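You operate a simulated robot arm through the tools that you are given. There is no shell and no other tool.

The job below is to be done with a simulated robot arm. You get a single attempt, and the scene is never put back.

TASK
Fetch the jar that says "SET 1" from the steel table and stand it on the ledge of the day tank. Count the dust trays on the steel table, then put as many of the pressure switches from the steel table on the red drip tray. Fetch the brass pipe fitting and set it in the black tray. Press the blue hold button three times. Put one of the sealing blocks from the top of the steel workbench on the top of the far trunking. Put one of the sample bottles from the top of the steel workbench on the white tape roll there. Put the spacer block with the smallest size on its label from the top of the steel workbench on the top of the control cabinet. Take the yellow pad on the top of the steel workbench and put it away on the top of the filter stand. Put the 32A fuse from the top of the steel workbench on the top shelf of the grey rack and the 40A fuse on the tag shelf under the louvre. Take the tub labelled "M6" from the top shelf of the grey rack and leave it on the blanking plate on the top of the steel workbench. Close the door. Lift the clear cover open. Any order will do. Set down upright: jar, pressure switch, sealing block, sample bottle.

Only the result counts: the job must be done as asked and must still hold three seconds after the hand-in. Knocking over, shifting, dropping, spilling or breaking anything else fails it. Lids that push on must go on centred and level and be pressed home; caps that screw on are set level and turned clockwise until they are tight.

THE ROBOT
A 7-joint arm with a three-finger gripper on a trunk, on a base that moves. Base frame: it is fixed to the floor where the robot stands at the start and does not move with it; the origin is under the middle of the robot, x ahead of it, y to its left, z up. Lengths are in mm, angles in rad, forces in N, time in s.
With the tool pointing down near the work surface it reaches from about 120 to 880 mm from the robot's upright axis, wherever it stands. Its first joint turns from -2.897 to 2.897 rad. Places, roughly: black tray (26x30x8 cm) [4600, -1700, 200]; blanking plate [1500, -2000, 1000]; blue hold button [1400, -1600, 1000]; brass pipe fitting (4x4x5 cm) [1100, -1500, 900]; clear cover [-500, 4300, 1300]; door [4500, -500, 1100]; dust tray [-3500, 0, 750]; fuse [2500, -2000, 1000]; jar [-3500, -500, 750]; ledge of the day tank [-2600, -2300, 600]; pressure switch [-3500, -750, 750]; red drip tray (20x25x4 cm) [-3600, -300, 800]; sample bottle [2250, -2000, 1000]; sealing block (4x9x8 cm) [2100, -1600, 900]; sealing block (9x9x8 cm) [1300, -2100, 900]; spacer block [2000, -1750, 1000]; tag shelf under the louvre (65x13 cm) [4640, 1000, 800]; tape roll (7x7x2 cm) [1800, -1500, 900]; top of the control cabinet (54x25 cm) [1680, 3100, 1760]; top of the far trunking (60x25 cm) [3340, 2520, 580]; top of the filter stand [-700, 5800, 800]; top shelf of the grey rack [4400, -1700, 1400]; tub [4250, -1750, 1500]; yellow pad (10x6x4 cm) [1900, -1600, 900]. Payload 2.94 kg.
The TCP is the grasp point between the finger pads, 30 mm short of the fingertips. In the tool frame z runs along the fingers and y along their closing line. The gripper opens to 132 mm; its body begins 107 mm behind the TCP.
Orientation is that of the tool frame in the base frame, as a unit quaternion [x, y, z, w]. With the fingers straight down and closing along the base's y, the tool's x points along the base's -x, its y along +y and its z along -z.

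THE INTERFACE
- The arm moves only by the tool apply_moves. Its argument "rows" is a list that holds one entry, the list of rows, each a list of 7 numbers: the shift along the base's x, y, z in mm, then the turn, a rotation vector about the base's x, y, z in rad, then the opening, from 0 (shut) to 1 (fully open). In form: [[[tx, ty, tz, wx, wy, wz, fingers], ...]]. A call has 1 to 20 rows; each row shifts and turns the commanded pose from where the row before left it. Each row takes 0.2 s and may step no farther than 50 mm and 0.15 rad from the row before; otherwise, or with a gripper value out of range, the whole call is refused. A pose out of reach is approached as far as the arm can. The call stops where the force on the tool passes 40 N (or 10 N more than at its start, if that is more) or the arm is blocked; 0.2 s more then pass. Each finger travels about 37.4 mm/s and halts on what it meets, pressing with about 34 N; the grip force reading is that of the motor and also rises with nothing between the fingers. The clock runs only during rows and for 0.2 s after the last one: add rows that do not move to give the fingers time. It gives the time, the measured TCP pose, the force on the tool (base axes), the opening and the grip force at its end, in the units of the frame above (readings bear some noise), with the torque about the TCP (base axes, N m) and any sound that the robot's microphone picked up.
- Cameras (640 x 400 px; columns grow to the right, rows downward): "scene" is now at [41, 183.5, 1732.5]; the picture's right is [-0.01, -1.00, 0.00], its down [-0.73, 0.01, -0.69] and it looks along [0.69, -0.01, -0.73] (base axes); focal length 250 px, centre (320, 200). "wrist" rides on the gripper at [72, 3, -144] in the tool frame; the picture's right is [-0.04, 1.00, 0.00], its down [-0.88, -0.04, -0.48] and it looks along [-0.47, -0.02, 0.88] (tool axes); focal length 256 px, centre (320, 200). There is no depth. A picture from a camera that has moved, and an enlarged one, comes with that camera's place and axes in the base frame and with its lens. The place of the scene camera against the robot may be out by one fixed shift of up to 25 mm in any direction.
- snapshot(camera): a new picture of that camera. The clock stands still meanwhile.
- raise_lower(by): moves the trunk up (or, below 0, down) by that many mm; the arm and the scene camera ride with it, the base frame stays. It gives what a move gives, with no picture.
- base_move(legs): drives the robot by 1 to 6 legs, each [ahead, left, turn to the left] in mm, mm and rad, along the robot's own axes; the way and the turn of a leg run together, so that a leg with both is an arc; at most 1500 mm and 3.142 rad a leg. The arm and the cameras ride along, it lands a little off, and it stops where it bumps. It gives what a move gives.
- turn_head(pan, tilt): turns the head with the scene camera to pan (to the left, within 2.496 rad either way) and tilt (down, from -0.506 to 1.204), counted from straight ahead of the robot. It gives what a move gives.
- inspect(camera, box): a new picture of the part [left, top, right, bottom] of that camera's present view, enlarged. The clock stands still meanwhile.
- finish_job(): hands the job in; it is judged then, once.

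Nothing tells you exact positions but the pictures and the camera data. Unless the task says otherwise, let go and move clear before handing in.

The tools are called after "Request:" as name(argument=value, ...) on one line, values as JSON. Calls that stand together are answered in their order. apply_moves: Moves the arm, as the interface text tells. Its arguments: {"type":"object","properties":{"rows":{"type":"array"}},"required":["rows"]} The other tools are called the same way: raise_lower (by) moves the trunk up or down; base_move (legs) drives the base; turn_head (pan, tilt) turns the head that bears the scene camera; snapshot (camera) takes a picture; inspect (camera, box) takes an enlarged picture of a part of a camera's view; finish_job () hands the job in.

At the start:

```text
time_s: 0.0
tcp_pos: [580.1, -153.5, 1069.3]
orientation: [0.0, 1.0, 0.0, 0.0]
contact_force: [-0.7, -0.2, -0.4]
ft_torque: [0.01, -0.02, 0.03]
grip_width: 132.2
gripper_force: 0.0
trunk travel left (down, up): [-250.0, 290.0]
robot x, y, heading: [-2.4, -2.0, -0.001]
head pan, tilt (commanded): [-0.014, 0.815]
```

scene: 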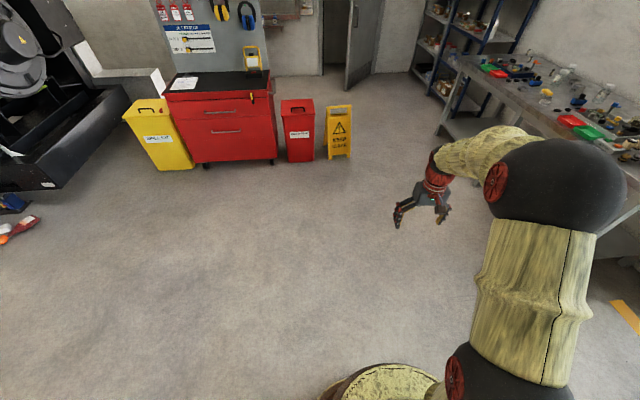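
wrist: 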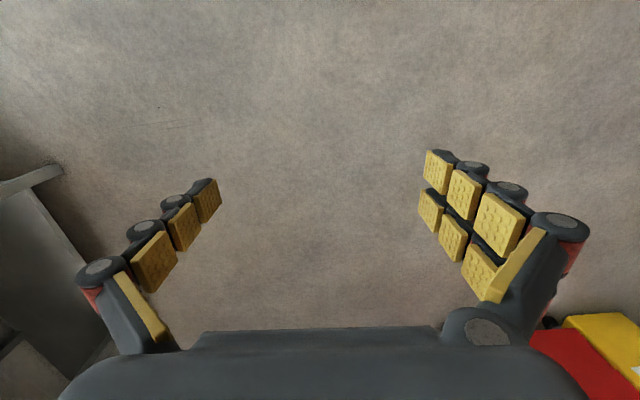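

I see a workshop: a red tool cabinet ahead, the steel workbench to the right and the grey rack at the back right. I'll look around with the head first to map the room.

Request:
turn_head(pan=-0.9, tilt=0.5)

Request:
snapshot(camera="scene")

Request:
turn_head(pan=0.0, tilt=0.2)

Request:
snapshot(camera="scene")

Request:
turn_head(pan=1.2, tilt=0.3)

Request:
snapshot(camera="scene")

Request:
turn_head(pan=2.4, tilt=0.3)

Request:
snapshot(camera="scene")

Request:
turn_head(pan=-2.4, tilt=0.3)

Request:
snapshot(camera="scene")

```text
time_s: 1.2
tcp_pos: [579.3, -153.6, 1070.6]
orientation: [0.0, 1.0, 0.0, -0.001]
contact_force: [-0.2, 0.8, -0.2]
ft_torque: [0.01, 0.04, 0.01]
grip_width: 132.4
gripper_force: 0.0
trunk travel left (down, up): [-250.0, 290.0]
robot x, y, heading: [0.0, 2.6, -0.001]
head pan, tilt (commanded): [-0.901, 0.499]
```

```text
taken
camera scene: at [17.7, 113.3, 1759.7], right [-0.78, -0.62, 0.0], down [-0.3, 0.38, -0.88], along [0.55, -0.69, -0.48], focal length 250 px, centre (320, 200)
```

scene: 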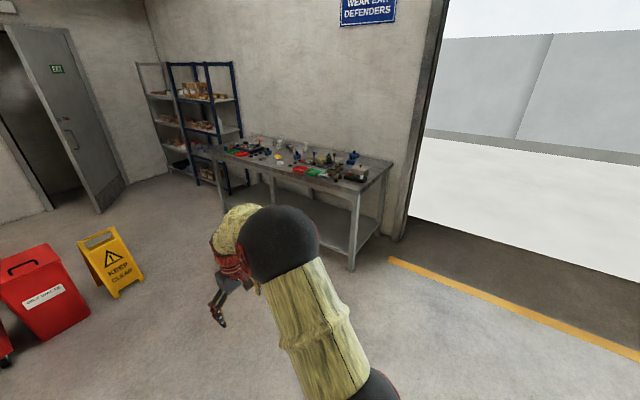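

```text
time_s: 2.4
tcp_pos: [578.2, -154.1, 1070.5]
orientation: [0.0, 1.0, -0.001, 0.0]
contact_force: [0.2, -0.3, -0.7]
ft_torque: [0.0, 0.02, 0.01]
grip_width: 131.8
gripper_force: 0.0
trunk travel left (down, up): [-250.0, 290.0]
robot x, y, heading: [0.7, 1.2, 0.002]
head pan, tilt (commanded): [0.0, 0.201]
```

```text
taken
camera scene: at [54.3, 184.5, 1787.4], right [0.0, -1.0, 0.0], down [-0.2, 0.0, -0.98], along [0.98, 0.0, -0.2], focal length 250 px, centre (320, 200)
```

scene: 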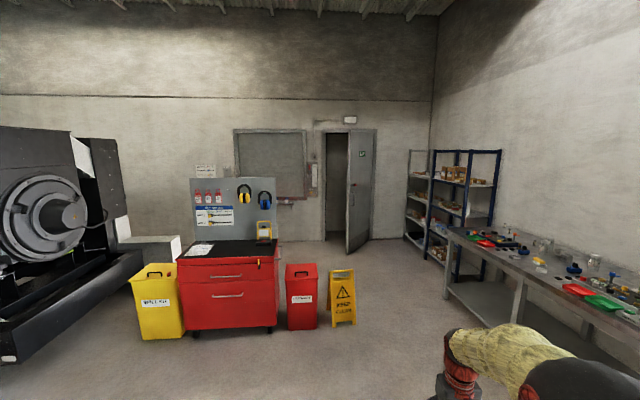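

```text
time_s: 3.8
tcp_pos: [578.4, -154.4, 1070.2]
orientation: [0.0, 1.0, 0.001, 0.0]
contact_force: [-0.9, 0.5, -0.9]
ft_torque: [0.02, 0.0, 0.0]
grip_width: 131.8
gripper_force: 0.1
trunk travel left (down, up): [-250.0, 290.0]
robot x, y, heading: [1.3, -0.3, 0.001]
head pan, tilt (commanded): [1.201, 0.3]
```

```text
taken
camera scene: at [-5.1, 271.6, 1778.1], right [0.93, -0.36, 0.0], down [-0.11, -0.28, -0.96], along [0.35, 0.89, -0.3], focal length 250 px, centre (320, 200)
```

scene: 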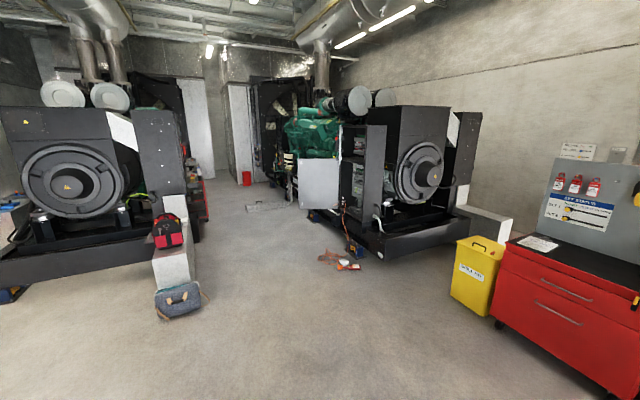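

```text
time_s: 5.2
tcp_pos: [579.0, -153.4, 1070.2]
orientation: [0.001, 1.0, 0.0, 0.0]
contact_force: [-0.4, 0.8, 0.4]
ft_torque: [0.0, -0.03, -0.04]
grip_width: 131.8
gripper_force: 0.0
trunk travel left (down, up): [-250.0, 290.0]
robot x, y, heading: [-2.7, -0.9, -0.004]
head pan, tilt (commanded): [2.4, 0.3]
```

```text
taken
camera scene: at [-107.7, 247.7, 1778.2], right [0.68, 0.74, 0.0], down [0.22, -0.2, -0.96], along [-0.7, 0.65, -0.3], focal length 250 px, centre (320, 200)
```

scene: 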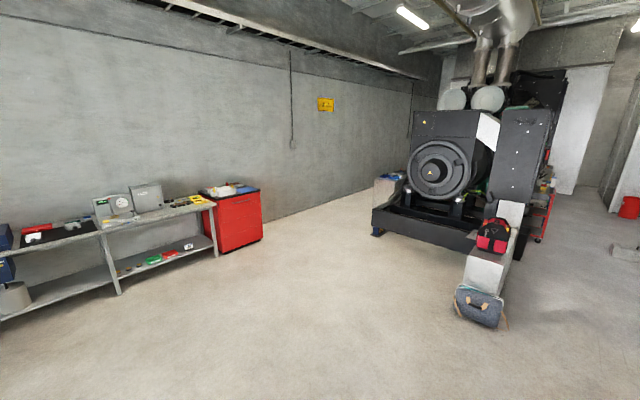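

```text
time_s: 9.0
tcp_pos: [577.4, -153.7, 1070.8]
orientation: [0.0, 1.0, 0.001, 0.0]
contact_force: [0.5, 0.4, 0.2]
ft_torque: [0.03, 0.01, 0.01]
grip_width: 132.0
gripper_force: 0.0
trunk travel left (down, up): [-250.0, 290.0]
robot x, y, heading: [-2.4, -0.5, -0.001]
head pan, tilt (commanded): [-2.4, 0.3]
```

```text
taken
camera scene: at [-107.7, 121.5, 1778.2], right [-0.68, 0.74, 0.0], down [0.22, 0.2, -0.96], along [-0.7, -0.65, -0.3], focal length 250 px, centre (320, 200)
```

scene: 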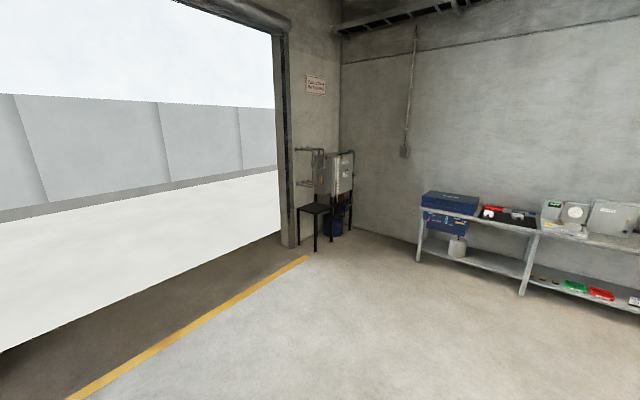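

The room is clear in the middle; the steel workbench is to my right, the steel table behind me and the day tank back right. I'll drive to the workbench first and look closely.

Request:
base_move(legs=[[1500, 0, 0], [0, 0, -1.571], [450, 0, 0]])

Request:
turn_head(pan=0.0, tilt=0.6)

Request:
snapshot(camera="scene")

Request:
turn_head(pan=0.7, tilt=0.5)

Request:
snapshot(camera="scene")

```text
time_s: 22.6
tcp_pos: [1357.2, -1020.1, 1070.8]
orientation: [0.708, 0.706, 0.0, 0.0]
contact_force: [0.1, 0.1, 0.4]
ft_torque: [0.03, -0.01, 0.04]
grip_width: 131.9
gripper_force: 0.1
trunk travel left (down, up): [-250.0, 290.0]
robot x, y, heading: [1516.7, -444.4, -1.57]
head pan, tilt (commanded): [-2.4, 0.3]
```

```text
time_s: 24.8
tcp_pos: [1355.4, -1023.4, 1071.0]
orientation: [0.708, 0.706, 0.0, 0.0]
contact_force: [0.1, -0.6, 0.7]
ft_torque: [-0.01, 0.0, -0.05]
grip_width: 131.8
gripper_force: 0.1
trunk travel left (down, up): [-250.0, 290.0]
robot x, y, heading: [1509.1, -443.9, -1.576]
head pan, tilt (commanded): [0.0, 0.6]
```

```text
taken
camera scene: at [1693.4, -509.2, 1750.6], right [-1.0, 0.0, 0.0], down [0.0, 0.57, -0.82], along [0.0, -0.82, -0.57], focal length 250 px, centre (320, 200)
```

scene: 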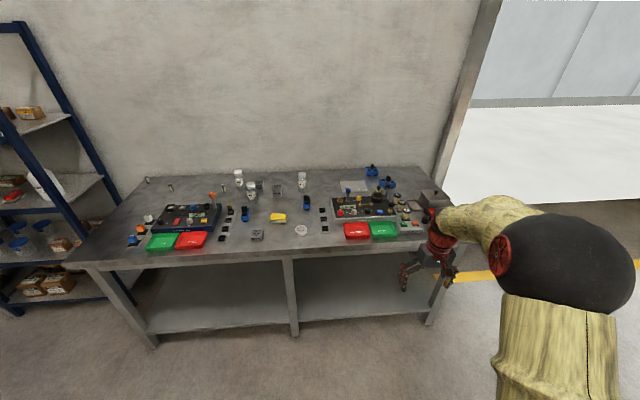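

```text
time_s: 25.9
tcp_pos: [1357.2, -1022.0, 1070.6]
orientation: [0.709, 0.705, 0.0, 0.0]
contact_force: [-0.1, -0.1, 0.8]
ft_torque: [0.0, 0.01, 0.02]
grip_width: 132.0
gripper_force: 0.1
trunk travel left (down, up): [-250.0, 290.0]
robot x, y, heading: [1513.0, -445.7, -1.574]
head pan, tilt (commanded): [0.7, 0.499]
```

```text
taken
camera scene: at [1752.0, -490.7, 1759.7], right [-0.77, -0.64, 0.0], down [-0.31, 0.37, -0.88], along [0.56, -0.67, -0.48], focal length 250 px, centre (320, 200)
```

scene: 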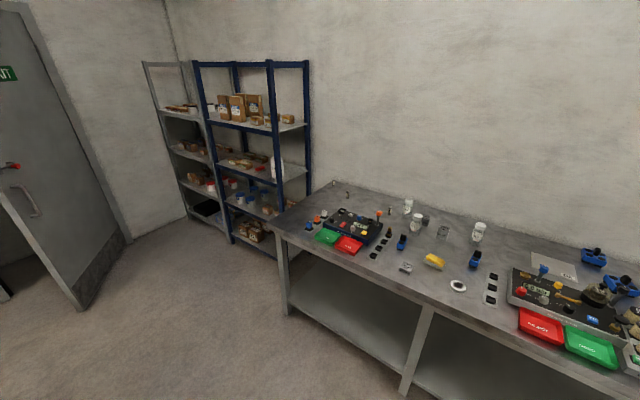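

The workbench shows trays, control consoles, bottles and clamps; I'll take enlarged pictures to identify each item and label.

Request:
turn_head(pan=0.0, tilt=0.6)

Request:
inspect(camera="scene", box=[70, 150, 230, 270])

Request:
inspect(camera="scene", box=[200, 150, 360, 250])

Request:
inspect(camera="scene", box=[310, 150, 470, 250])

```text
time_s: 27.0
tcp_pos: [1356.7, -1022.3, 1070.2]
orientation: [0.708, 0.706, 0.0, 0.0]
contact_force: [0.2, 0.6, 0.2]
ft_torque: [0.0, 0.03, -0.02]
grip_width: 132.2
gripper_force: 0.1
trunk travel left (down, up): [-250.0, 290.0]
robot x, y, heading: [1512.5, -443.4, -1.577]
head pan, tilt (commanded): [0.0, 0.6]
```

```text
3.33 times, centred on (150, 210) of scene
camera zoom: at [1693.5, -509.2, 1750.6], right [-1.0, 0.0, 0.0], down [0.0, 0.57, -0.82], along [0.0, -0.82, -0.57], focal length 832 px, centre (887, 167)
```

zoom: 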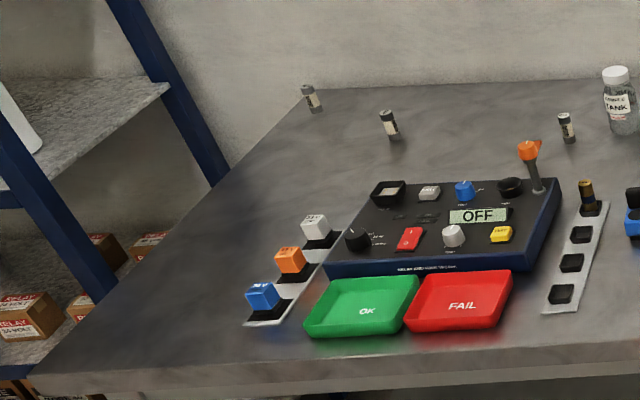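

```text
4.00 times, centred on (280, 200) of scene
camera zoom: at [1693.5, -509.2, 1750.6], right [-1.0, 0.0, 0.0], down [0.0, 0.57, -0.82], along [0.0, -0.82, -0.57], focal length 998 px, centre (480, 200)
```

zoom: 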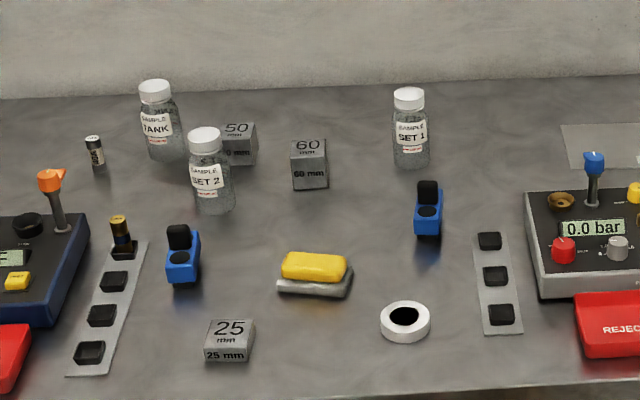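

```text
4.00 times, centred on (390, 200) of scene
camera zoom: at [1693.5, -509.2, 1750.6], right [-1.0, 0.0, 0.0], down [0.0, 0.57, -0.82], along [0.0, -0.82, -0.57], focal length 998 px, centre (40, 200)
```

zoom: 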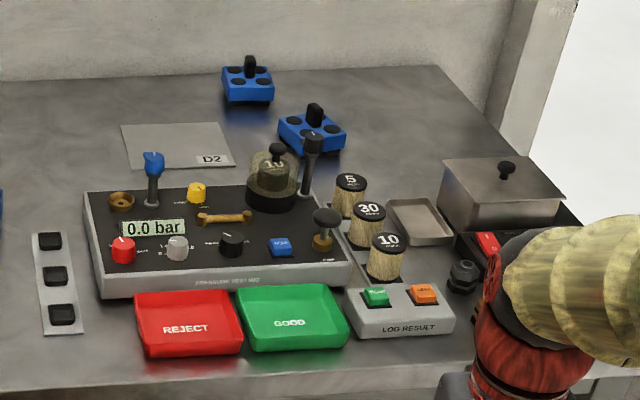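

I'll look down at the base to judge its size and clearance before going closer to the bench.

Request:
turn_head(pan=-0.3, tilt=1.2)

Request:
snapshot(camera="scene")

Request:
turn_head(pan=-1.2, tilt=1.2)

Request:
snapshot(camera="scene")

```text
time_s: 28.0
tcp_pos: [1356.3, -1020.6, 1070.2]
orientation: [0.708, 0.706, 0.0, -0.001]
contact_force: [0.4, -0.1, 0.5]
ft_torque: [0.01, 0.03, -0.01]
grip_width: 131.9
gripper_force: 0.0
trunk travel left (down, up): [-250.0, 290.0]
robot x, y, heading: [1517.5, -446.1, -1.576]
head pan, tilt (commanded): [-0.3, 1.201]
```

```text
taken
camera scene: at [1677.0, -474.2, 1706.1], right [-0.95, 0.3, 0.0], down [0.28, 0.89, -0.36], along [-0.11, -0.35, -0.93], focal length 250 px, centre (320, 200)
```

scene: 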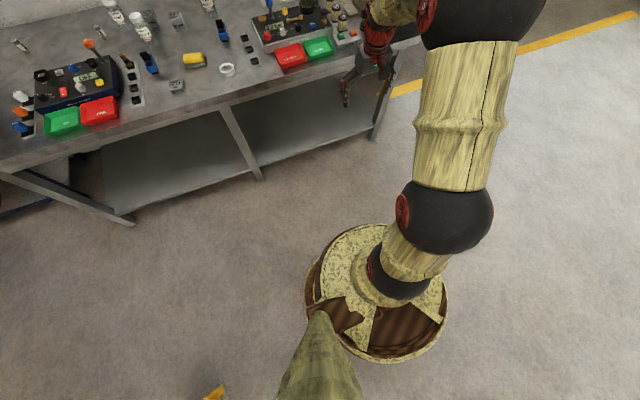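

```text
time_s: 29.2
tcp_pos: [1355.2, -1022.6, 1070.6]
orientation: [0.709, 0.706, -0.001, 0.0]
contact_force: [0.0, 0.0, 0.4]
ft_torque: [-0.02, 0.02, -0.01]
grip_width: 131.8
gripper_force: 0.1
trunk travel left (down, up): [-250.0, 290.0]
robot x, y, heading: [1512.4, -446.6, -1.572]
head pan, tilt (commanded): [-1.201, 1.201]
```

```text
taken
camera scene: at [1641.6, -440.9, 1706.0], right [-0.36, 0.93, 0.0], down [0.87, 0.33, -0.36], along [-0.34, -0.13, -0.93], focal length 250 px, centre (320, 200)
```

scene: 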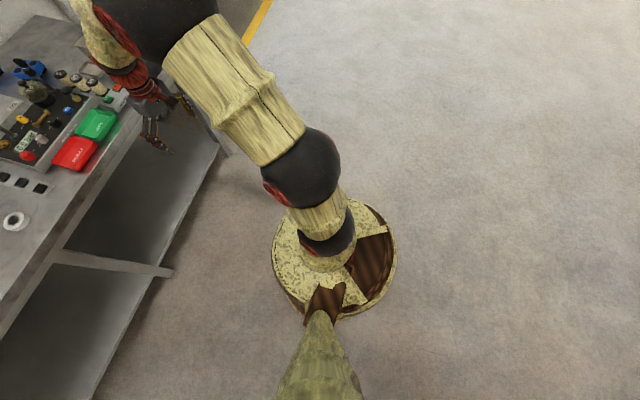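

The base looks like a wide round platform; I'll tilt the wrist camera back toward the robot to see its true footprint.

Request:
apply_moves(rows=[[[0, 0, 10, 0.15, 0, 0, 1], [0, 0, 10, 0.15, 0, 0, 1], [0, 0, 10, 0.15, 0, 0, 1], [0, 0, 10, 0.15, 0, 0, 1], [0, 0, 10, 0.15, 0, 0, 1], [0, 0, 10, 0.15, 0, 0, 1], [0, 0, 10, 0.15, 0, 0, 1], [0, 0, 0, 0, 0, 0, 1]]])

Request:
snapshot(camera="wrist")

```text
time_s: 31.0
tcp_pos: [1357.4, -1015.6, 1131.8]
orientation: [0.64, 0.637, 0.303, -0.305]
contact_force: [0.7, 0.6, -0.3]
ft_torque: [-0.01, -0.01, -0.02]
grip_width: 132.0
gripper_force: 0.1
out of reach, approached as far as the arm can: row 6, 7
trunk travel left (down, up): [-250.0, 290.0]
robot x, y, heading: [1509.6, -445.1, -1.575]
head pan, tilt (commanded): [-1.201, 1.201]
```

```text
taken
camera wrist: at [1362.2, -1082.7, 1279.4], right [1.0, -0.03, -0.04], down [-0.04, -0.92, -0.38], along [-0.02, 0.38, -0.92], focal length 256 px, centre (320, 200)
```

wrist: 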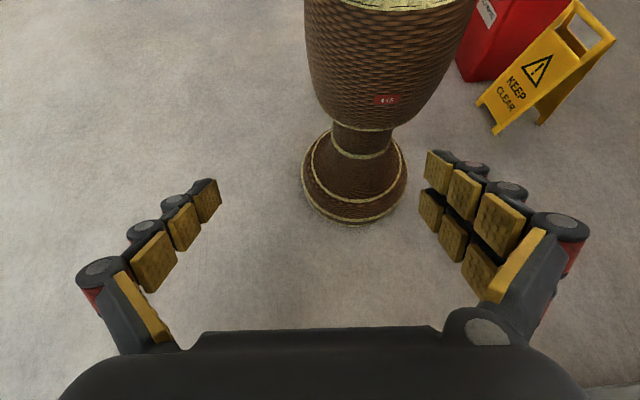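

The base footprint is about 250 mm in radius, so I can stand roughly 300 mm from the bench edge. I'll level the tool again, raise it and approach the bench's right end (brass fitting, hold button).

Request:
apply_moves(rows=[[[0, 0, 10, -0.149, 0, 0, 1], [0, 0, 10, -0.149, 0, 0, 1], [0, 0, 10, -0.149, 0, 0, 1], [0, 0, 10, -0.149, 0, 0, 1], [0, 0, 10, -0.149, 0, 0, 1], [0, 0, 10, -0.149, 0, 0, 1], [0, 40, 10, 0, 0, 0, 1], [0, 40, 10, 0, 0, 0, 1], [0, 40, 10, 0, 0, 0, 1], [0, 40, 10, 0, 0, 0, 1], [0, 40, 10, 0, 0, 0, 1], [0, 0, 0, 0, 0, 0, 1]]])

Request:
snapshot(camera="wrist")

```text
time_s: 33.6
tcp_pos: [1357.4, -817.5, 1242.2]
orientation: [0.708, 0.706, -0.002, 0.002]
contact_force: [1.4, 0.0, 0.3]
ft_torque: [-0.04, 0.0, 0.02]
grip_width: 132.0
gripper_force: 0.0
trunk travel left (down, up): [-250.0, 290.0]
robot x, y, heading: [1514.2, -445.6, -1.579]
head pan, tilt (commanded): [-1.201, 1.201]
```

```text
taken
camera wrist: at [1361.5, -744.9, 1386.6], right [1.0, -0.05, 0.0], down [-0.04, -0.88, 0.48], along [-0.02, -0.48, -0.88], focal length 256 px, centre (320, 200)
```

wrist: 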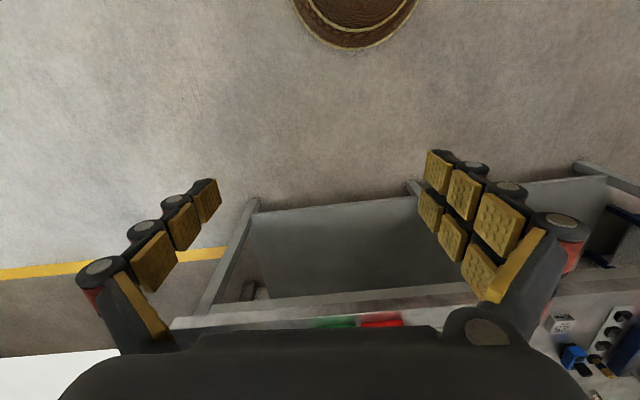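

The tool is level again at 1242 mm height. Next I'll move the base right and forward, to about 400 mm from the bench edge, and look down on the right end.

Request:
base_move(legs=[[0, -200, 0], [500, 0, 0]])

Request:
turn_head(pan=0.0, tilt=0.8)

Request:
snapshot(camera="scene")

Request:
snapshot(camera="wrist")

```text
time_s: 37.8
tcp_pos: [1152.6, -1326.4, 1241.0]
orientation: [0.71, 0.705, -0.002, 0.002]
contact_force: [0.8, 0.1, -0.7]
ft_torque: [0.04, 0.02, -0.01]
grip_width: 132.0
gripper_force: 0.1
trunk travel left (down, up): [-250.0, 290.0]
robot x, y, heading: [1305.2, -956.4, -1.574]
head pan, tilt (commanded): [-1.201, 1.201]
```

```text
time_s: 39.2
tcp_pos: [1152.5, -1326.5, 1241.1]
orientation: [0.71, 0.704, -0.002, 0.003]
contact_force: [0.0, -0.8, 0.4]
ft_torque: [0.01, -0.02, 0.02]
grip_width: 131.9
gripper_force: 0.1
trunk travel left (down, up): [-250.0, 290.0]
robot x, y, heading: [1311.5, -953.4, -1.58]
head pan, tilt (commanded): [0.0, 0.799]
```

```text
taken
camera scene: at [1489.0, -1010.9, 1733.7], right [-1.0, 0.01, 0.0], down [0.01, 0.72, -0.7], along [-0.01, -0.7, -0.72], focal length 250 px, centre (320, 200)
```

scene: 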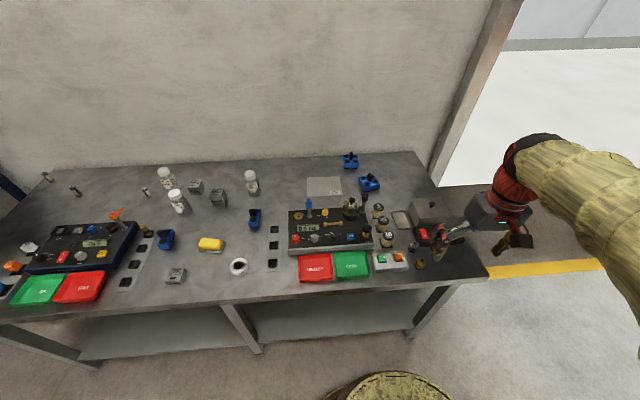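

```text
taken
camera wrist: at [1156.5, -1254.0, 1386.7], right [1.0, -0.05, 0.0], down [-0.04, -0.88, 0.48], along [-0.02, -0.48, -0.88], focal length 256 px, centre (320, 200)
```

wrist: 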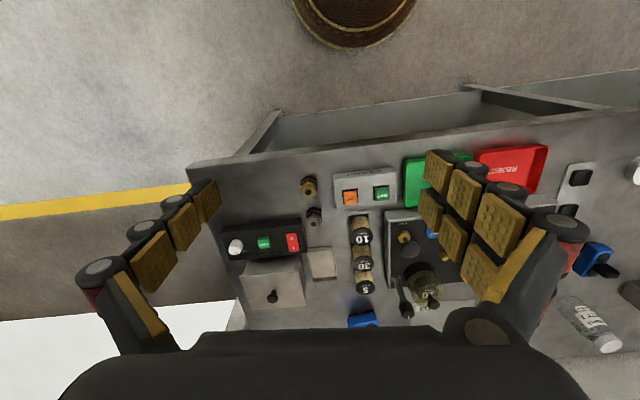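

The wrist view shows the brass fitting near (308,187) with a dark fitting beside it, and the hold button area. Enlarging these.

Request:
inspect(camera="wrist", box=[200, 140, 480, 320])

Request:
inspect(camera="scene", box=[270, 140, 470, 290])

Request:
inspect(camera="scene", box=[0, 150, 160, 310])

Request:
inspect(camera="scene", box=[130, 150, 290, 300])

```text
2.22 times, centred on (340, 230) of wrist
camera zoom: at [1156.5, -1254.0, 1386.7], right [1.0, -0.05, 0.0], down [-0.04, -0.88, 0.48], along [-0.02, -0.48, -0.88], focal length 569 px, centre (276, 133)
```

zoom: 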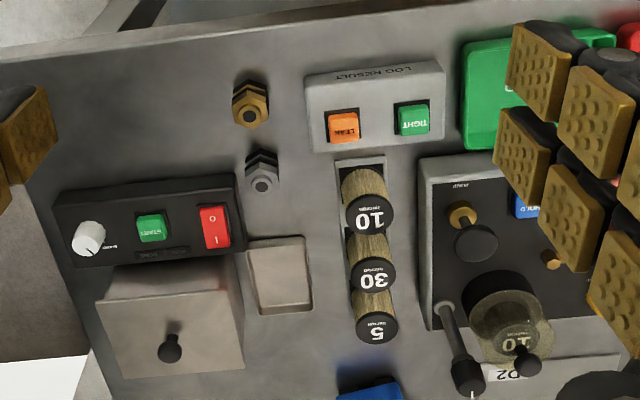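

```text
2.67 times, centred on (370, 215) of scene
camera zoom: at [1489.0, -1010.9, 1733.7], right [-1.0, 0.01, 0.0], down [0.01, 0.72, -0.7], along [-0.01, -0.7, -0.72], focal length 665 px, centre (187, 160)
```

zoom: 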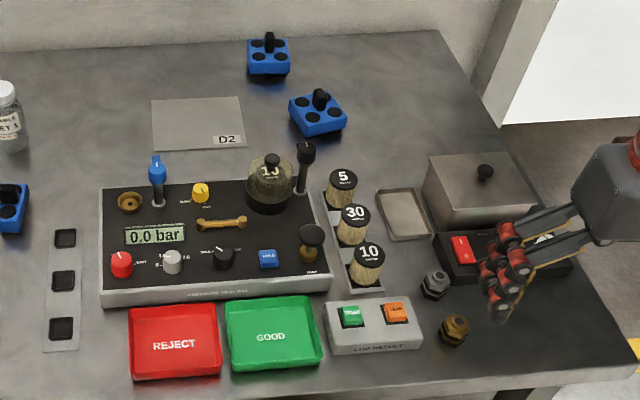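

```text
2.50 times, centred on (80, 230) of scene
camera zoom: at [1489.0, -1010.9, 1733.7], right [-1.0, 0.01, 0.0], down [0.01, 0.72, -0.7], along [-0.01, -0.7, -0.72], focal length 624 px, centre (920, 125)
```

zoom: 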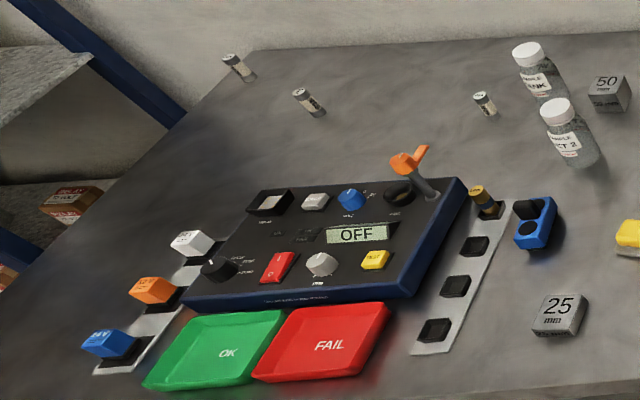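

```text
2.67 times, centred on (210, 225) of scene
camera zoom: at [1489.0, -1010.9, 1733.7], right [-1.0, 0.01, 0.0], down [0.01, 0.72, -0.7], along [-0.01, -0.7, -0.72], focal length 665 px, centre (613, 133)
```

zoom: 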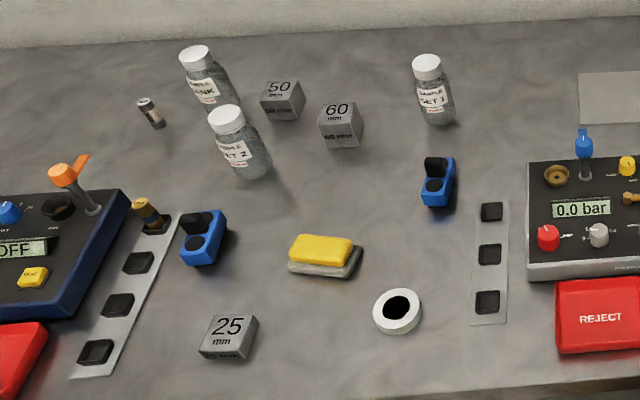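

Both cameras agree: brass fitting centre about (1123,-1473), bench top near z=900. I'll check finger thickness up close before choosing a grasp between its neighbours.

Request:
inspect(camera="wrist", box=[70, 130, 230, 230])

Request:
inspect(camera="wrist", box=[400, 130, 560, 230])

Request:
inspect(camera="scene", box=[420, 130, 560, 270])

```text
4.00 times, centred on (150, 180) of wrist
camera zoom: at [1156.5, -1254.0, 1386.7], right [1.0, -0.05, 0.0], down [-0.04, -0.88, 0.48], along [-0.02, -0.48, -0.88], focal length 1024 px, centre (1000, 280)
```

zoom: 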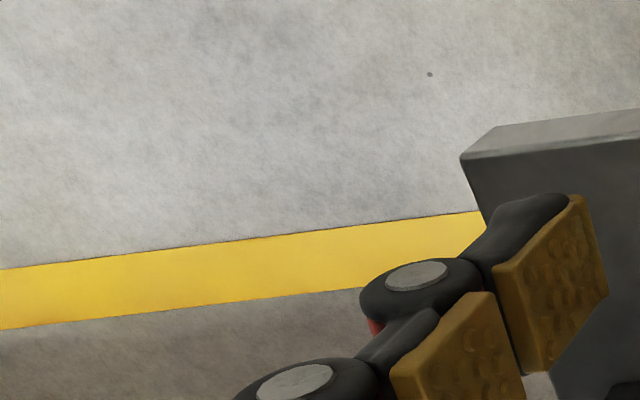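

```text
4.00 times, centred on (480, 180) of wrist
camera zoom: at [1156.5, -1254.0, 1386.7], right [1.0, -0.05, 0.0], down [-0.04, -0.88, 0.48], along [-0.02, -0.48, -0.88], focal length 1024 px, centre (-320, 280)
```

zoom: 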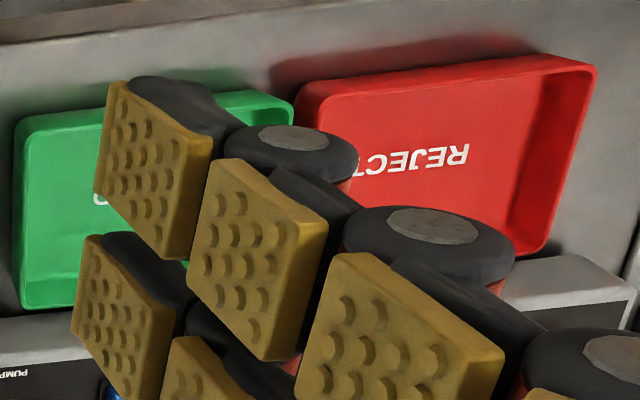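

```text
2.86 times, centred on (490, 200) of scene
camera zoom: at [1489.0, -1010.9, 1733.7], right [-1.0, 0.01, 0.0], down [0.01, 0.72, -0.7], along [-0.01, -0.7, -0.72], focal length 713 px, centre (-166, 200)
```

zoom: 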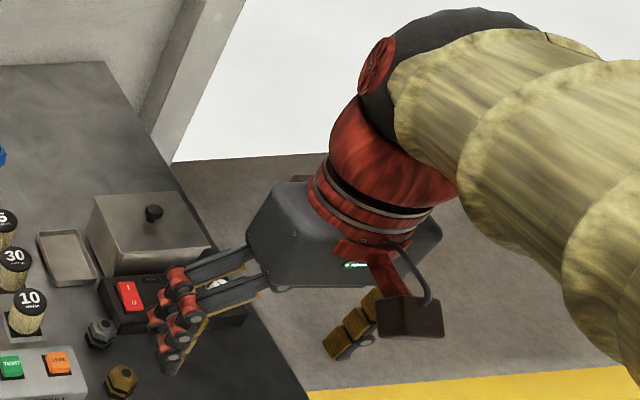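

I'll slide the open hand over toward the blue hold button to measure it with the wrist camera.

Request:
apply_moves(rows=[[[42, -20, 0, 0, 0, 0, 1], [42, -20, 0, 0, 0, 0, 1], [42, -20, 0, 0, 0, 0, 1], [42, -20, 0, 0, 0, 0, 1], [42, -20, 0, 0, 0, 0, 1], [0, 0, 0, 0, 0, 0, 1]]])

Request:
inspect(camera="wrist", box=[200, 100, 440, 340])

Request:
snapshot(camera="wrist")

```text
time_s: 40.6
tcp_pos: [1361.3, -1428.6, 1240.5]
orientation: [0.71, 0.705, -0.002, 0.002]
contact_force: [-0.2, -0.9, 0.0]
ft_torque: [0.01, 0.01, -0.01]
grip_width: 132.3
gripper_force: 0.1
trunk travel left (down, up): [-250.0, 290.0]
robot x, y, heading: [1308.9, -954.6, -1.582]
head pan, tilt (commanded): [0.0, 0.799]
```

```text
1.67 times, centred on (320, 220) of wrist
camera zoom: at [1365.8, -1355.6, 1384.7], right [1.0, -0.05, 0.0], down [-0.04, -0.88, 0.48], along [-0.02, -0.48, -0.88], focal length 427 px, centre (320, 167)
```

zoom: 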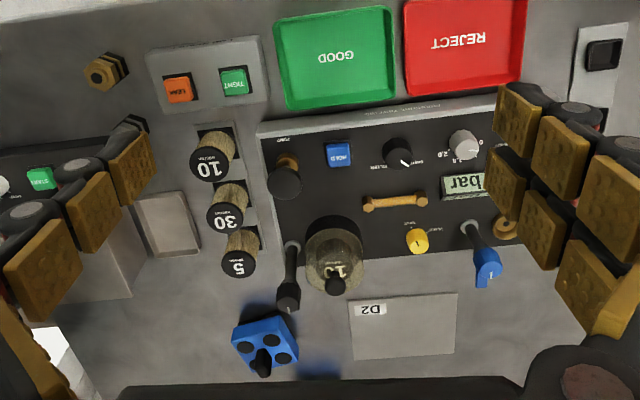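

```text
taken
camera wrist: at [1365.8, -1355.6, 1384.7], right [1.0, -0.05, 0.0], down [-0.04, -0.88, 0.48], along [-0.02, -0.48, -0.88], focal length 256 px, centre (320, 200)
```

wrist: 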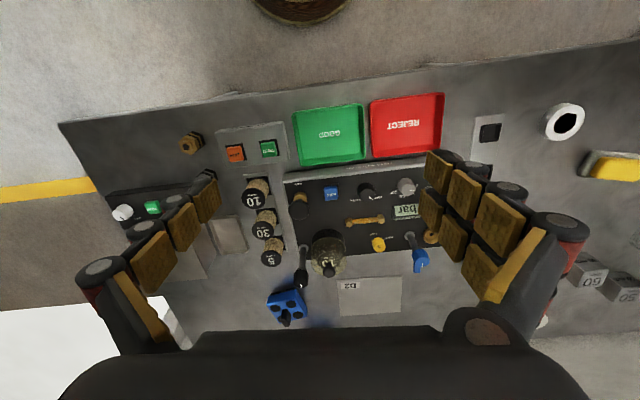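

HOLD button is at about (1377,-1571,956). I'll close the fingers, move above it and lower to just over the button.

Request:
apply_moves(rows=[[[4, -36, 0, 0, 0, 0, 0], [4, -36, 0, 0, 0, 0, 0], [4, -36, 0, 0, 0, 0, 0], [4, -35, 0, 0, 0, 0, 0], [0, 0, 0, 0, 0, 0, 0], [0, 0, -40, 0, 0, 0, 0], [0, 0, -40, 0, 0, 0, 0], [0, 0, -40, 0, 0, 0, 0], [0, 0, -40, 0, 0, 0, 0], [0, 0, 0, 0, 0, 0, 0]]])

Request:
snapshot(camera="wrist")

Request:
inspect(camera="scene", box=[270, 140, 470, 290])

```text
time_s: 42.8
tcp_pos: [1378.4, -1570.5, 1081.8]
orientation: [0.709, 0.705, -0.002, 0.002]
contact_force: [0.0, 0.2, -0.2]
ft_torque: [0.01, 0.04, -0.02]
grip_width: 0.1
gripper_force: 23.6
trunk travel left (down, up): [-250.0, 290.0]
robot x, y, heading: [1311.9, -951.2, -1.577]
head pan, tilt (commanded): [0.0, 0.799]
```

```text
taken
camera wrist: at [1381.6, -1497.6, 1226.6], right [1.0, -0.05, 0.0], down [-0.04, -0.88, 0.48], along [-0.02, -0.48, -0.88], focal length 256 px, centre (320, 200)
```

wrist: 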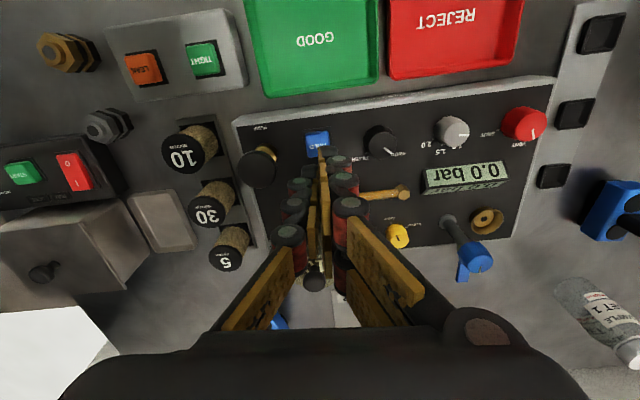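

```text
2.67 times, centred on (370, 215) of scene
camera zoom: at [1489.2, -1011.1, 1733.8], right [-1.0, 0.01, 0.0], down [0.0, 0.72, -0.7], along [0.0, -0.7, -0.72], focal length 665 px, centre (187, 160)
```

zoom: 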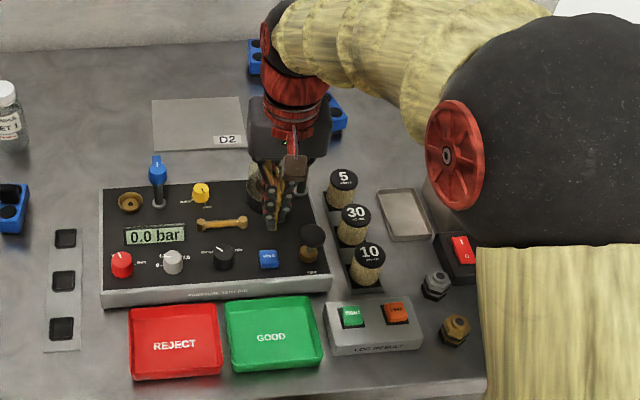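

The tips are within 3 mm of being above HOLD. Lowering to just above the button, then pressing in small steps.

Request:
apply_moves(rows=[[[-2, -2, -30, 0, 0, 0, 0], [0, 0, -30, 0, 0, 0, 0], [0, 0, -15, 0, 0, 0, 0], [0, 0, 0, 0, 0, 0, 0], [0, 0, -3, 0, 0, 0, 0], [0, 0, -3, 0, 0, 0, 0], [0, 0, -3, 0, 0, 0, 0], [0, 0, 0, 0, 0, 0, 0]]])

Request:
inspect(camera="wrist", box=[220, 80, 420, 240])

```text
time_s: 44.6
tcp_pos: [1376.6, -1572.0, 997.6]
orientation: [0.71, 0.704, -0.003, 0.002]
contact_force: [-0.7, -0.1, 0.4]
ft_torque: [0.0, -0.03, 0.02]
grip_width: 0.1
gripper_force: 28.6
trunk travel left (down, up): [-250.0, 290.0]
robot x, y, heading: [1306.7, -952.5, -1.573]
head pan, tilt (commanded): [0.0, 0.799]
```

```text
2.50 times, centred on (320, 160) of wrist
camera zoom: at [1380.8, -1499.4, 1141.6], right [1.0, -0.05, 0.0], down [-0.04, -0.88, 0.48], along [-0.02, -0.48, -0.88], focal length 640 px, centre (320, 300)
```

zoom: 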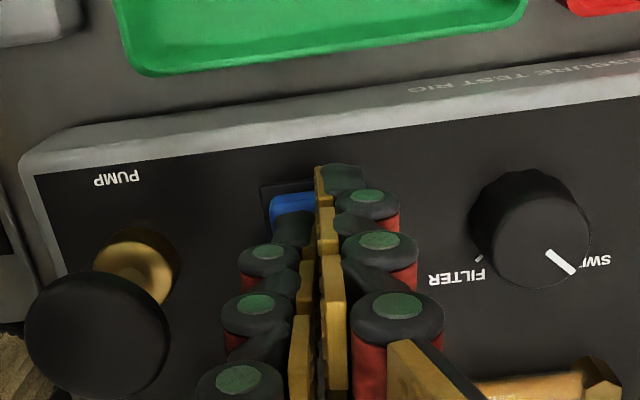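

The tips are just above the button, slightly off-centre but overlapping it well. Pressing down in small steps.

Request:
apply_moves(rows=[[[0, 0, -2, 0, 0, 0, 0], [0, 0, -2, 0, 0, 0, 0], [0, 0, -2, 0, 0, 0, 0], [0, 0, -2, 0, 0, 0, 0], [0, 0, -2, 0, 0, 0, 0], [0, 0, 0, 0, 0, 0, 0]]])

```text
time_s: 46.0
tcp_pos: [1377.7, -1572.7, 987.6]
orientation: [0.71, 0.705, -0.002, 0.003]
contact_force: [0.3, 0.8, -0.1]
ft_torque: [0.03, -0.01, -0.02]
grip_width: 0.0
gripper_force: 28.9
trunk travel left (down, up): [-250.0, 290.0]
robot x, y, heading: [1311.9, -952.5, -1.578]
head pan, tilt (commanded): [0.0, 0.799]
```

Request:
apply_moves(rows=[[[0, 0, -2, 0, 0, 0, 0], [0, 0, -2, 0, 0, 0, 0], [0, 0, -2, 0, 0, 0, 0], [0, 0, -2, 0, 0, 0, 0], [0, 0, -2, 0, 0, 0, 0], [0, 0, 0, 0, 0, 0, 0]]])

Request:
inspect(camera="wrist", box=[220, 80, 420, 240])

```text
time_s: 47.4
tcp_pos: [1377.3, -1570.7, 978.5]
orientation: [0.71, 0.704, -0.003, 0.003]
contact_force: [-0.9, -1.2, 7.4]
ft_torque: [0.02, -0.01, 0.02]
grip_width: 5.8
gripper_force: 28.5
trunk travel left (down, up): [-250.0, 290.0]
robot x, y, heading: [1311.4, -955.0, -1.58]
head pan, tilt (commanded): [0.0, 0.799]
heard: click
```

```text
2.50 times, centred on (320, 160) of wrist
camera zoom: at [1380.7, -1499.0, 1123.1], right [1.0, -0.05, 0.0], down [-0.04, -0.87, 0.48], along [-0.02, -0.48, -0.88], focal length 640 px, centre (320, 300)
```

zoom: 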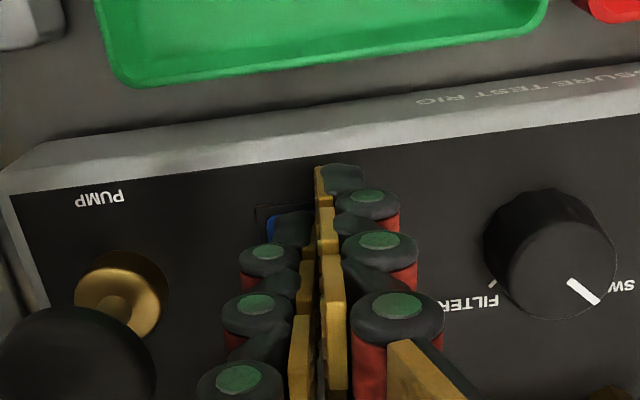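

One click heard. I'll lift off fully and then press again, counting clicks.

Request:
apply_moves(rows=[[[0, 0, 5, 0, 0, 0, 0], [0, 0, 5, 0, 0, 0, 0], [0, 0, 6, 0, 0, 0, 0], [0, 0, 0, 0, 0, 0, 0], [0, 0, 0, 0, 0, 0, 0]]])

Request:
inspect(camera="scene", box=[270, 180, 390, 270])

```text
time_s: 48.6
tcp_pos: [1376.6, -1571.8, 994.3]
orientation: [0.709, 0.705, -0.002, 0.002]
contact_force: [0.2, 0.0, -0.6]
ft_torque: [0.02, 0.0, -0.03]
grip_width: 0.1
gripper_force: 28.7
trunk travel left (down, up): [-250.0, 290.0]
robot x, y, heading: [1309.6, -951.6, -1.577]
head pan, tilt (commanded): [0.0, 0.799]
```

```text
4.44 times, centred on (330, 225) of scene
camera zoom: at [1489.2, -1011.2, 1733.7], right [-1.0, 0.01, 0.0], down [0.0, 0.72, -0.7], along [0.0, -0.7, -0.72], focal length 1109 px, centre (276, 89)
```

zoom: 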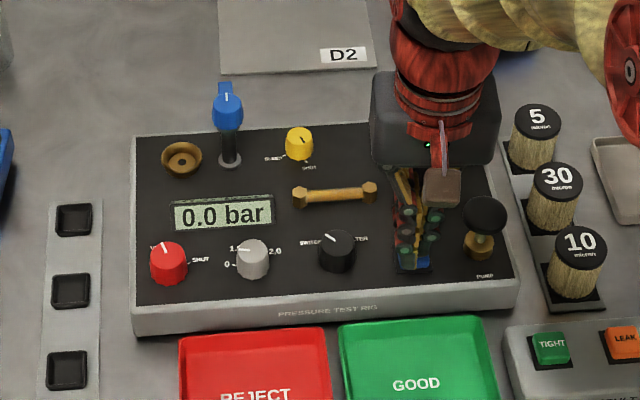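

Request:
apply_moves(rows=[[[0, 0, -4, 0, 0, 0, 0], [0, 0, -4, 0, 0, 0, 0], [0, 0, -4, 0, 0, 0, 0], [0, 0, -2, 0, 0, 0, 0], [0, 0, -2, 0, 0, 0, 0], [0, 0, 0, 0, 0, 0, 0], [0, 0, 5, 0, 0, 0, 0], [0, 0, 5, 0, 0, 0, 0], [0, 0, 6, 0, 0, 0, 0], [0, 0, 0, 0, 0, 0, 0], [0, 0, 0, 0, 0, 0, 0]]])

```text
time_s: 51.0
tcp_pos: [1377.2, -1572.5, 993.1]
orientation: [0.709, 0.705, -0.003, 0.002]
contact_force: [0.8, 0.3, 1.5]
ft_torque: [0.04, 0.02, -0.02]
grip_width: 0.0
gripper_force: 28.6
trunk travel left (down, up): [-250.0, 290.0]
robot x, y, heading: [1306.4, -954.8, -1.577]
head pan, tilt (commanded): [0.0, 0.799]
heard: click
```

Second click heard. Now the third and last press.

Request:
apply_moves(rows=[[[0, 0, -4, 0, 0, 0, 0], [0, 0, -4, 0, 0, 0, 0], [0, 0, -4, 0, 0, 0, 0], [0, 0, -2, 0, 0, 0, 0], [0, 0, -2, 0, 0, 0, 0], [0, 0, 0, 0, 0, 0, 0], [0, 0, 5, 0, 0, 0, 0], [0, 0, 5, 0, 0, 0, 0], [0, 0, 6, 0, 0, 0, 0], [0, 0, 0, 0, 0, 0, 0], [0, 0, 0, 0, 0, 0, 0]]])

```text
time_s: 53.4
tcp_pos: [1375.5, -1571.6, 995.0]
orientation: [0.709, 0.705, -0.003, 0.003]
contact_force: [-0.6, -0.7, -1.5]
ft_torque: [-0.03, 0.0, 0.03]
grip_width: 0.0
gripper_force: 28.5
trunk travel left (down, up): [-250.0, 290.0]
robot x, y, heading: [1309.3, -956.7, -1.575]
head pan, tilt (commanded): [0.0, 0.799]
heard: click
```

Three clicks done. Now I'll rise, open the hand and move above the brass fitting.

Request:
apply_moves(rows=[[[0, 0, 40, 0, 0, 0, 0], [0, 0, 40, 0, 0, 0, 0], [0, 0, 40, 0, 0, 0, 0], [0, 0, 35, 0, 0, 0, 0.5], [-42, 16, 0, 0, 0, 0, 0.5], [-42, 16, 0, 0, 0, 0, 0.5], [-42, 16, 0, 0, 0, 0, 0.5], [-42, 16, 0, 0, 0, 0, 0.5], [-42, 17, 0, 0, 0, 0, 0.5], [-43, 17, 0, 0, 0, 0, 0.5], [0, 0, -40, 0, 0, 0, 0.5], [0, 0, 0, 0, 0, 0, 0.5]]])

Request:
snapshot(camera="wrist")

```text
time_s: 56.0
tcp_pos: [1124.0, -1472.4, 1108.7]
orientation: [0.71, 0.704, -0.002, 0.002]
contact_force: [0.6, -0.6, 0.0]
ft_torque: [0.0, 0.01, 0.0]
grip_width: 65.8
gripper_force: 0.1
trunk travel left (down, up): [-250.0, 290.0]
robot x, y, heading: [1311.0, -955.4, -1.577]
head pan, tilt (commanded): [0.0, 0.799]
```

```text
taken
camera wrist: at [1128.0, -1400.2, 1253.4], right [1.0, -0.05, 0.0], down [-0.04, -0.88, 0.48], along [-0.02, -0.48, -0.88], focal length 256 px, centre (320, 200)
```

wrist: 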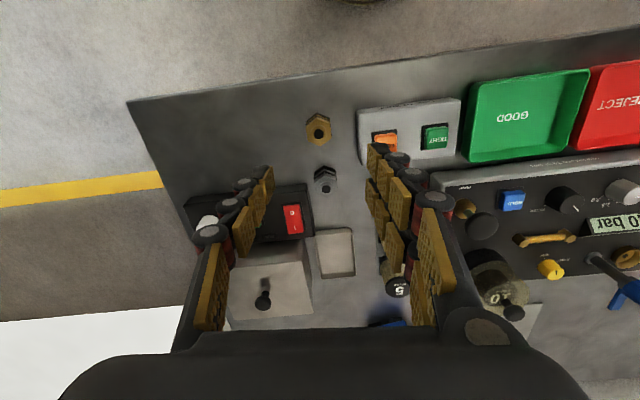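

The brass fitting sits centred under the open hand. I'll measure its width and the gap to the box closely before descending.

Request:
inspect(camera="wrist", box=[260, 90, 400, 190])

```text
4.00 times, centred on (330, 140) of wrist
camera zoom: at [1128.0, -1400.2, 1253.4], right [1.0, -0.05, 0.0], down [-0.04, -0.88, 0.48], along [-0.02, -0.48, -0.88], focal length 1024 px, centre (280, 440)
```

zoom: 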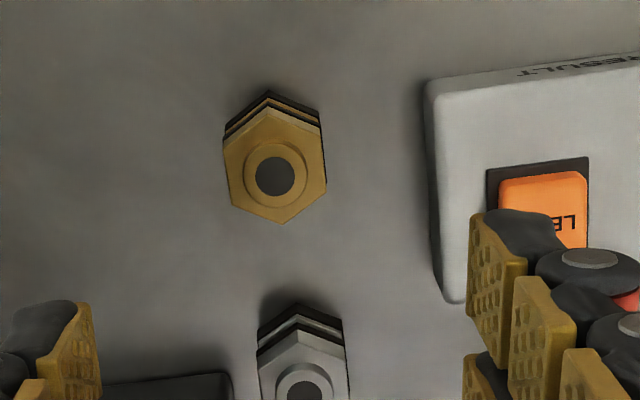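

Fitting is about 31 mm across flats at (1123,-1475). Narrowing the opening to ~53 mm and descending to grip it.

Request:
apply_moves(rows=[[[-1, -2, 0, 0, 0, 0, 0.4], [0, 0, -40, 0, 0, 0, 0.4], [0, 0, -40, 0, 0, 0, 0.4], [0, 0, -35, 0, 0, 0, 0.4], [0, 0, -20, 0, 0, 0, 0.4], [0, 0, -15, 0, 0, 0, 0.4], [0, 0, -10, 0, 0, 0, 0.4], [0, 0, -6, 0, 0, 0, 0.4], [0, 0, 0, 0, 0, 0, 0.4]]])

Request:
inspect(camera="wrist", box=[220, 100, 420, 240])

```text
time_s: 58.0
tcp_pos: [1121.1, -1474.7, 942.6]
orientation: [0.71, 0.704, -0.003, 0.003]
contact_force: [0.4, 0.1, -0.2]
ft_torque: [0.03, 0.02, 0.0]
grip_width: 52.7
gripper_force: 0.0
trunk travel left (down, up): [-250.0, 290.0]
robot x, y, heading: [1308.4, -956.4, -1.577]
head pan, tilt (commanded): [0.0, 0.799]
```

```text
2.86 times, centred on (320, 170) of wrist
camera zoom: at [1126.0, -1402.9, 1087.4], right [1.0, -0.05, 0.0], down [-0.04, -0.88, 0.48], along [-0.02, -0.48, -0.88], focal length 731 px, centre (320, 286)
```

zoom: 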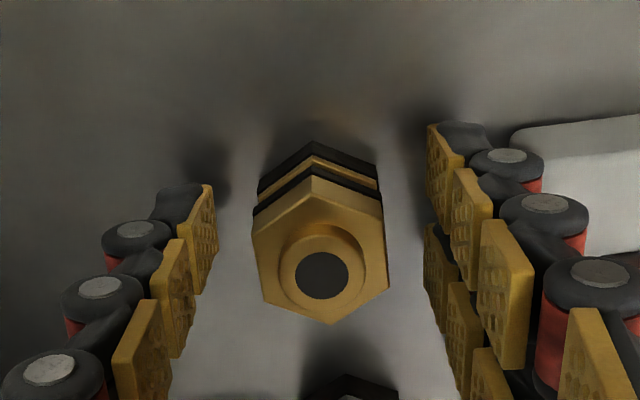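

Well centred between the pads with room to spare. Closing and lifting.

Request:
apply_moves(rows=[[[0, 0, 0, 0, 0, 0, 0], [0, 0, 0, 0, 0, 0, 0], [0, 0, 0, 0, 0, 0, 0], [0, 0, 0, 0, 0, 0, 0], [0, 0, 10, 0, 0, 0, 0], [0, 0, 30, 0, 0, 0, 0], [0, 0, 40, 0, 0, 0, 0], [0, 0, 40, 0, 0, 0, 0], [0, 0, 40, 0, 0, 0, 0], [0, 0, 40, 0, 0, 0, 0]]])

Request:
snapshot(camera="wrist")

```text
time_s: 60.2
tcp_pos: [1121.3, -1475.2, 1141.7]
orientation: [0.71, 0.705, -0.002, 0.003]
contact_force: [-0.6, 0.0, -1.4]
ft_torque: [-0.01, 0.0, -0.01]
grip_width: 30.3
gripper_force: 33.7
trunk travel left (down, up): [-250.0, 290.0]
robot x, y, heading: [1308.8, -952.1, -1.578]
head pan, tilt (commanded): [0.0, 0.799]
```

```text
taken
camera wrist: at [1126.6, -1402.4, 1286.8], right [1.0, -0.05, 0.0], down [-0.04, -0.88, 0.48], along [-0.02, -0.48, -0.88], focal length 256 px, centre (320, 200)
```

wrist: 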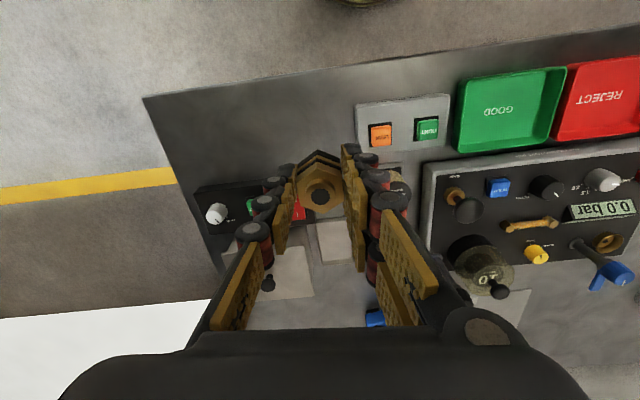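

Fitting is held (30 mm). I'll retract the arm, back away from the bench, turn to face the racks and drive there to look.

Request:
apply_moves(rows=[[[20, 40, 20, 0, 0, 0, 0], [20, 40, 20, 0, 0, 0, 0], [20, 40, 20, 0, 0, 0, 0], [20, 40, 0, 0, 0, 0, 0], [20, 30, 0, 0, 0, 0, 0]]])

Request:
base_move(legs=[[-350, 0, 0], [0, 0, 1.571], [1500, 0, 0]])

Request:
turn_head(pan=-0.3, tilt=0.4)

Request:
snapshot(camera="scene")

```text
time_s: 61.4
tcp_pos: [1221.8, -1285.0, 1200.5]
orientation: [0.71, 0.705, -0.003, 0.003]
contact_force: [-0.5, 0.1, -2.5]
ft_torque: [0.02, 0.04, 0.03]
grip_width: 30.4
gripper_force: 34.2
trunk travel left (down, up): [-250.0, 290.0]
robot x, y, heading: [1308.4, -955.2, -1.578]
head pan, tilt (commanded): [0.0, 0.799]
```

```text
time_s: 74.4
tcp_pos: [3150.6, -782.9, 1199.7]
orientation: [0.025, 1.0, 0.001, 0.003]
contact_force: [0.0, 0.5, -1.4]
ft_torque: [0.01, -0.02, 0.0]
grip_width: 30.2
gripper_force: 34.1
trunk travel left (down, up): [-250.0, 290.0]
robot x, y, heading: [2823.0, -684.0, -0.049]
head pan, tilt (commanded): [0.0, 0.799]
```

```text
time_s: 75.3
tcp_pos: [3150.7, -783.0, 1200.6]
orientation: [0.026, 1.0, 0.0, 0.003]
contact_force: [0.2, 0.8, -1.5]
ft_torque: [0.0, 0.0, 0.02]
grip_width: 30.1
gripper_force: 34.1
trunk travel left (down, up): [-250.0, 290.0]
robot x, y, heading: [2822.9, -683.3, -0.053]
head pan, tilt (commanded): [-0.3, 0.4]
```

```text
taken
camera scene: at [2880.2, -528.3, 1768.8], right [-0.34, -0.94, 0.0], down [-0.37, 0.13, -0.92], along [0.87, -0.32, -0.39], focal length 250 px, centre (320, 200)
```

scene: 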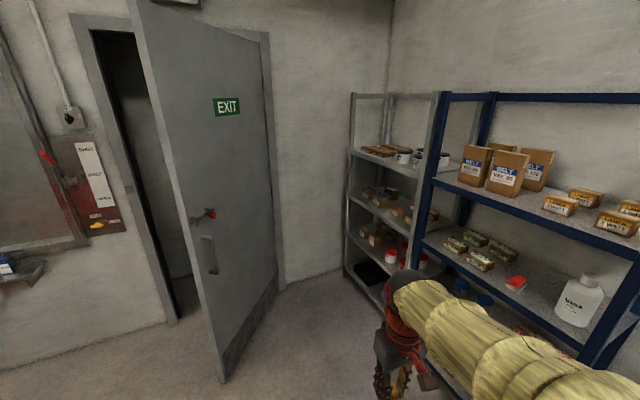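

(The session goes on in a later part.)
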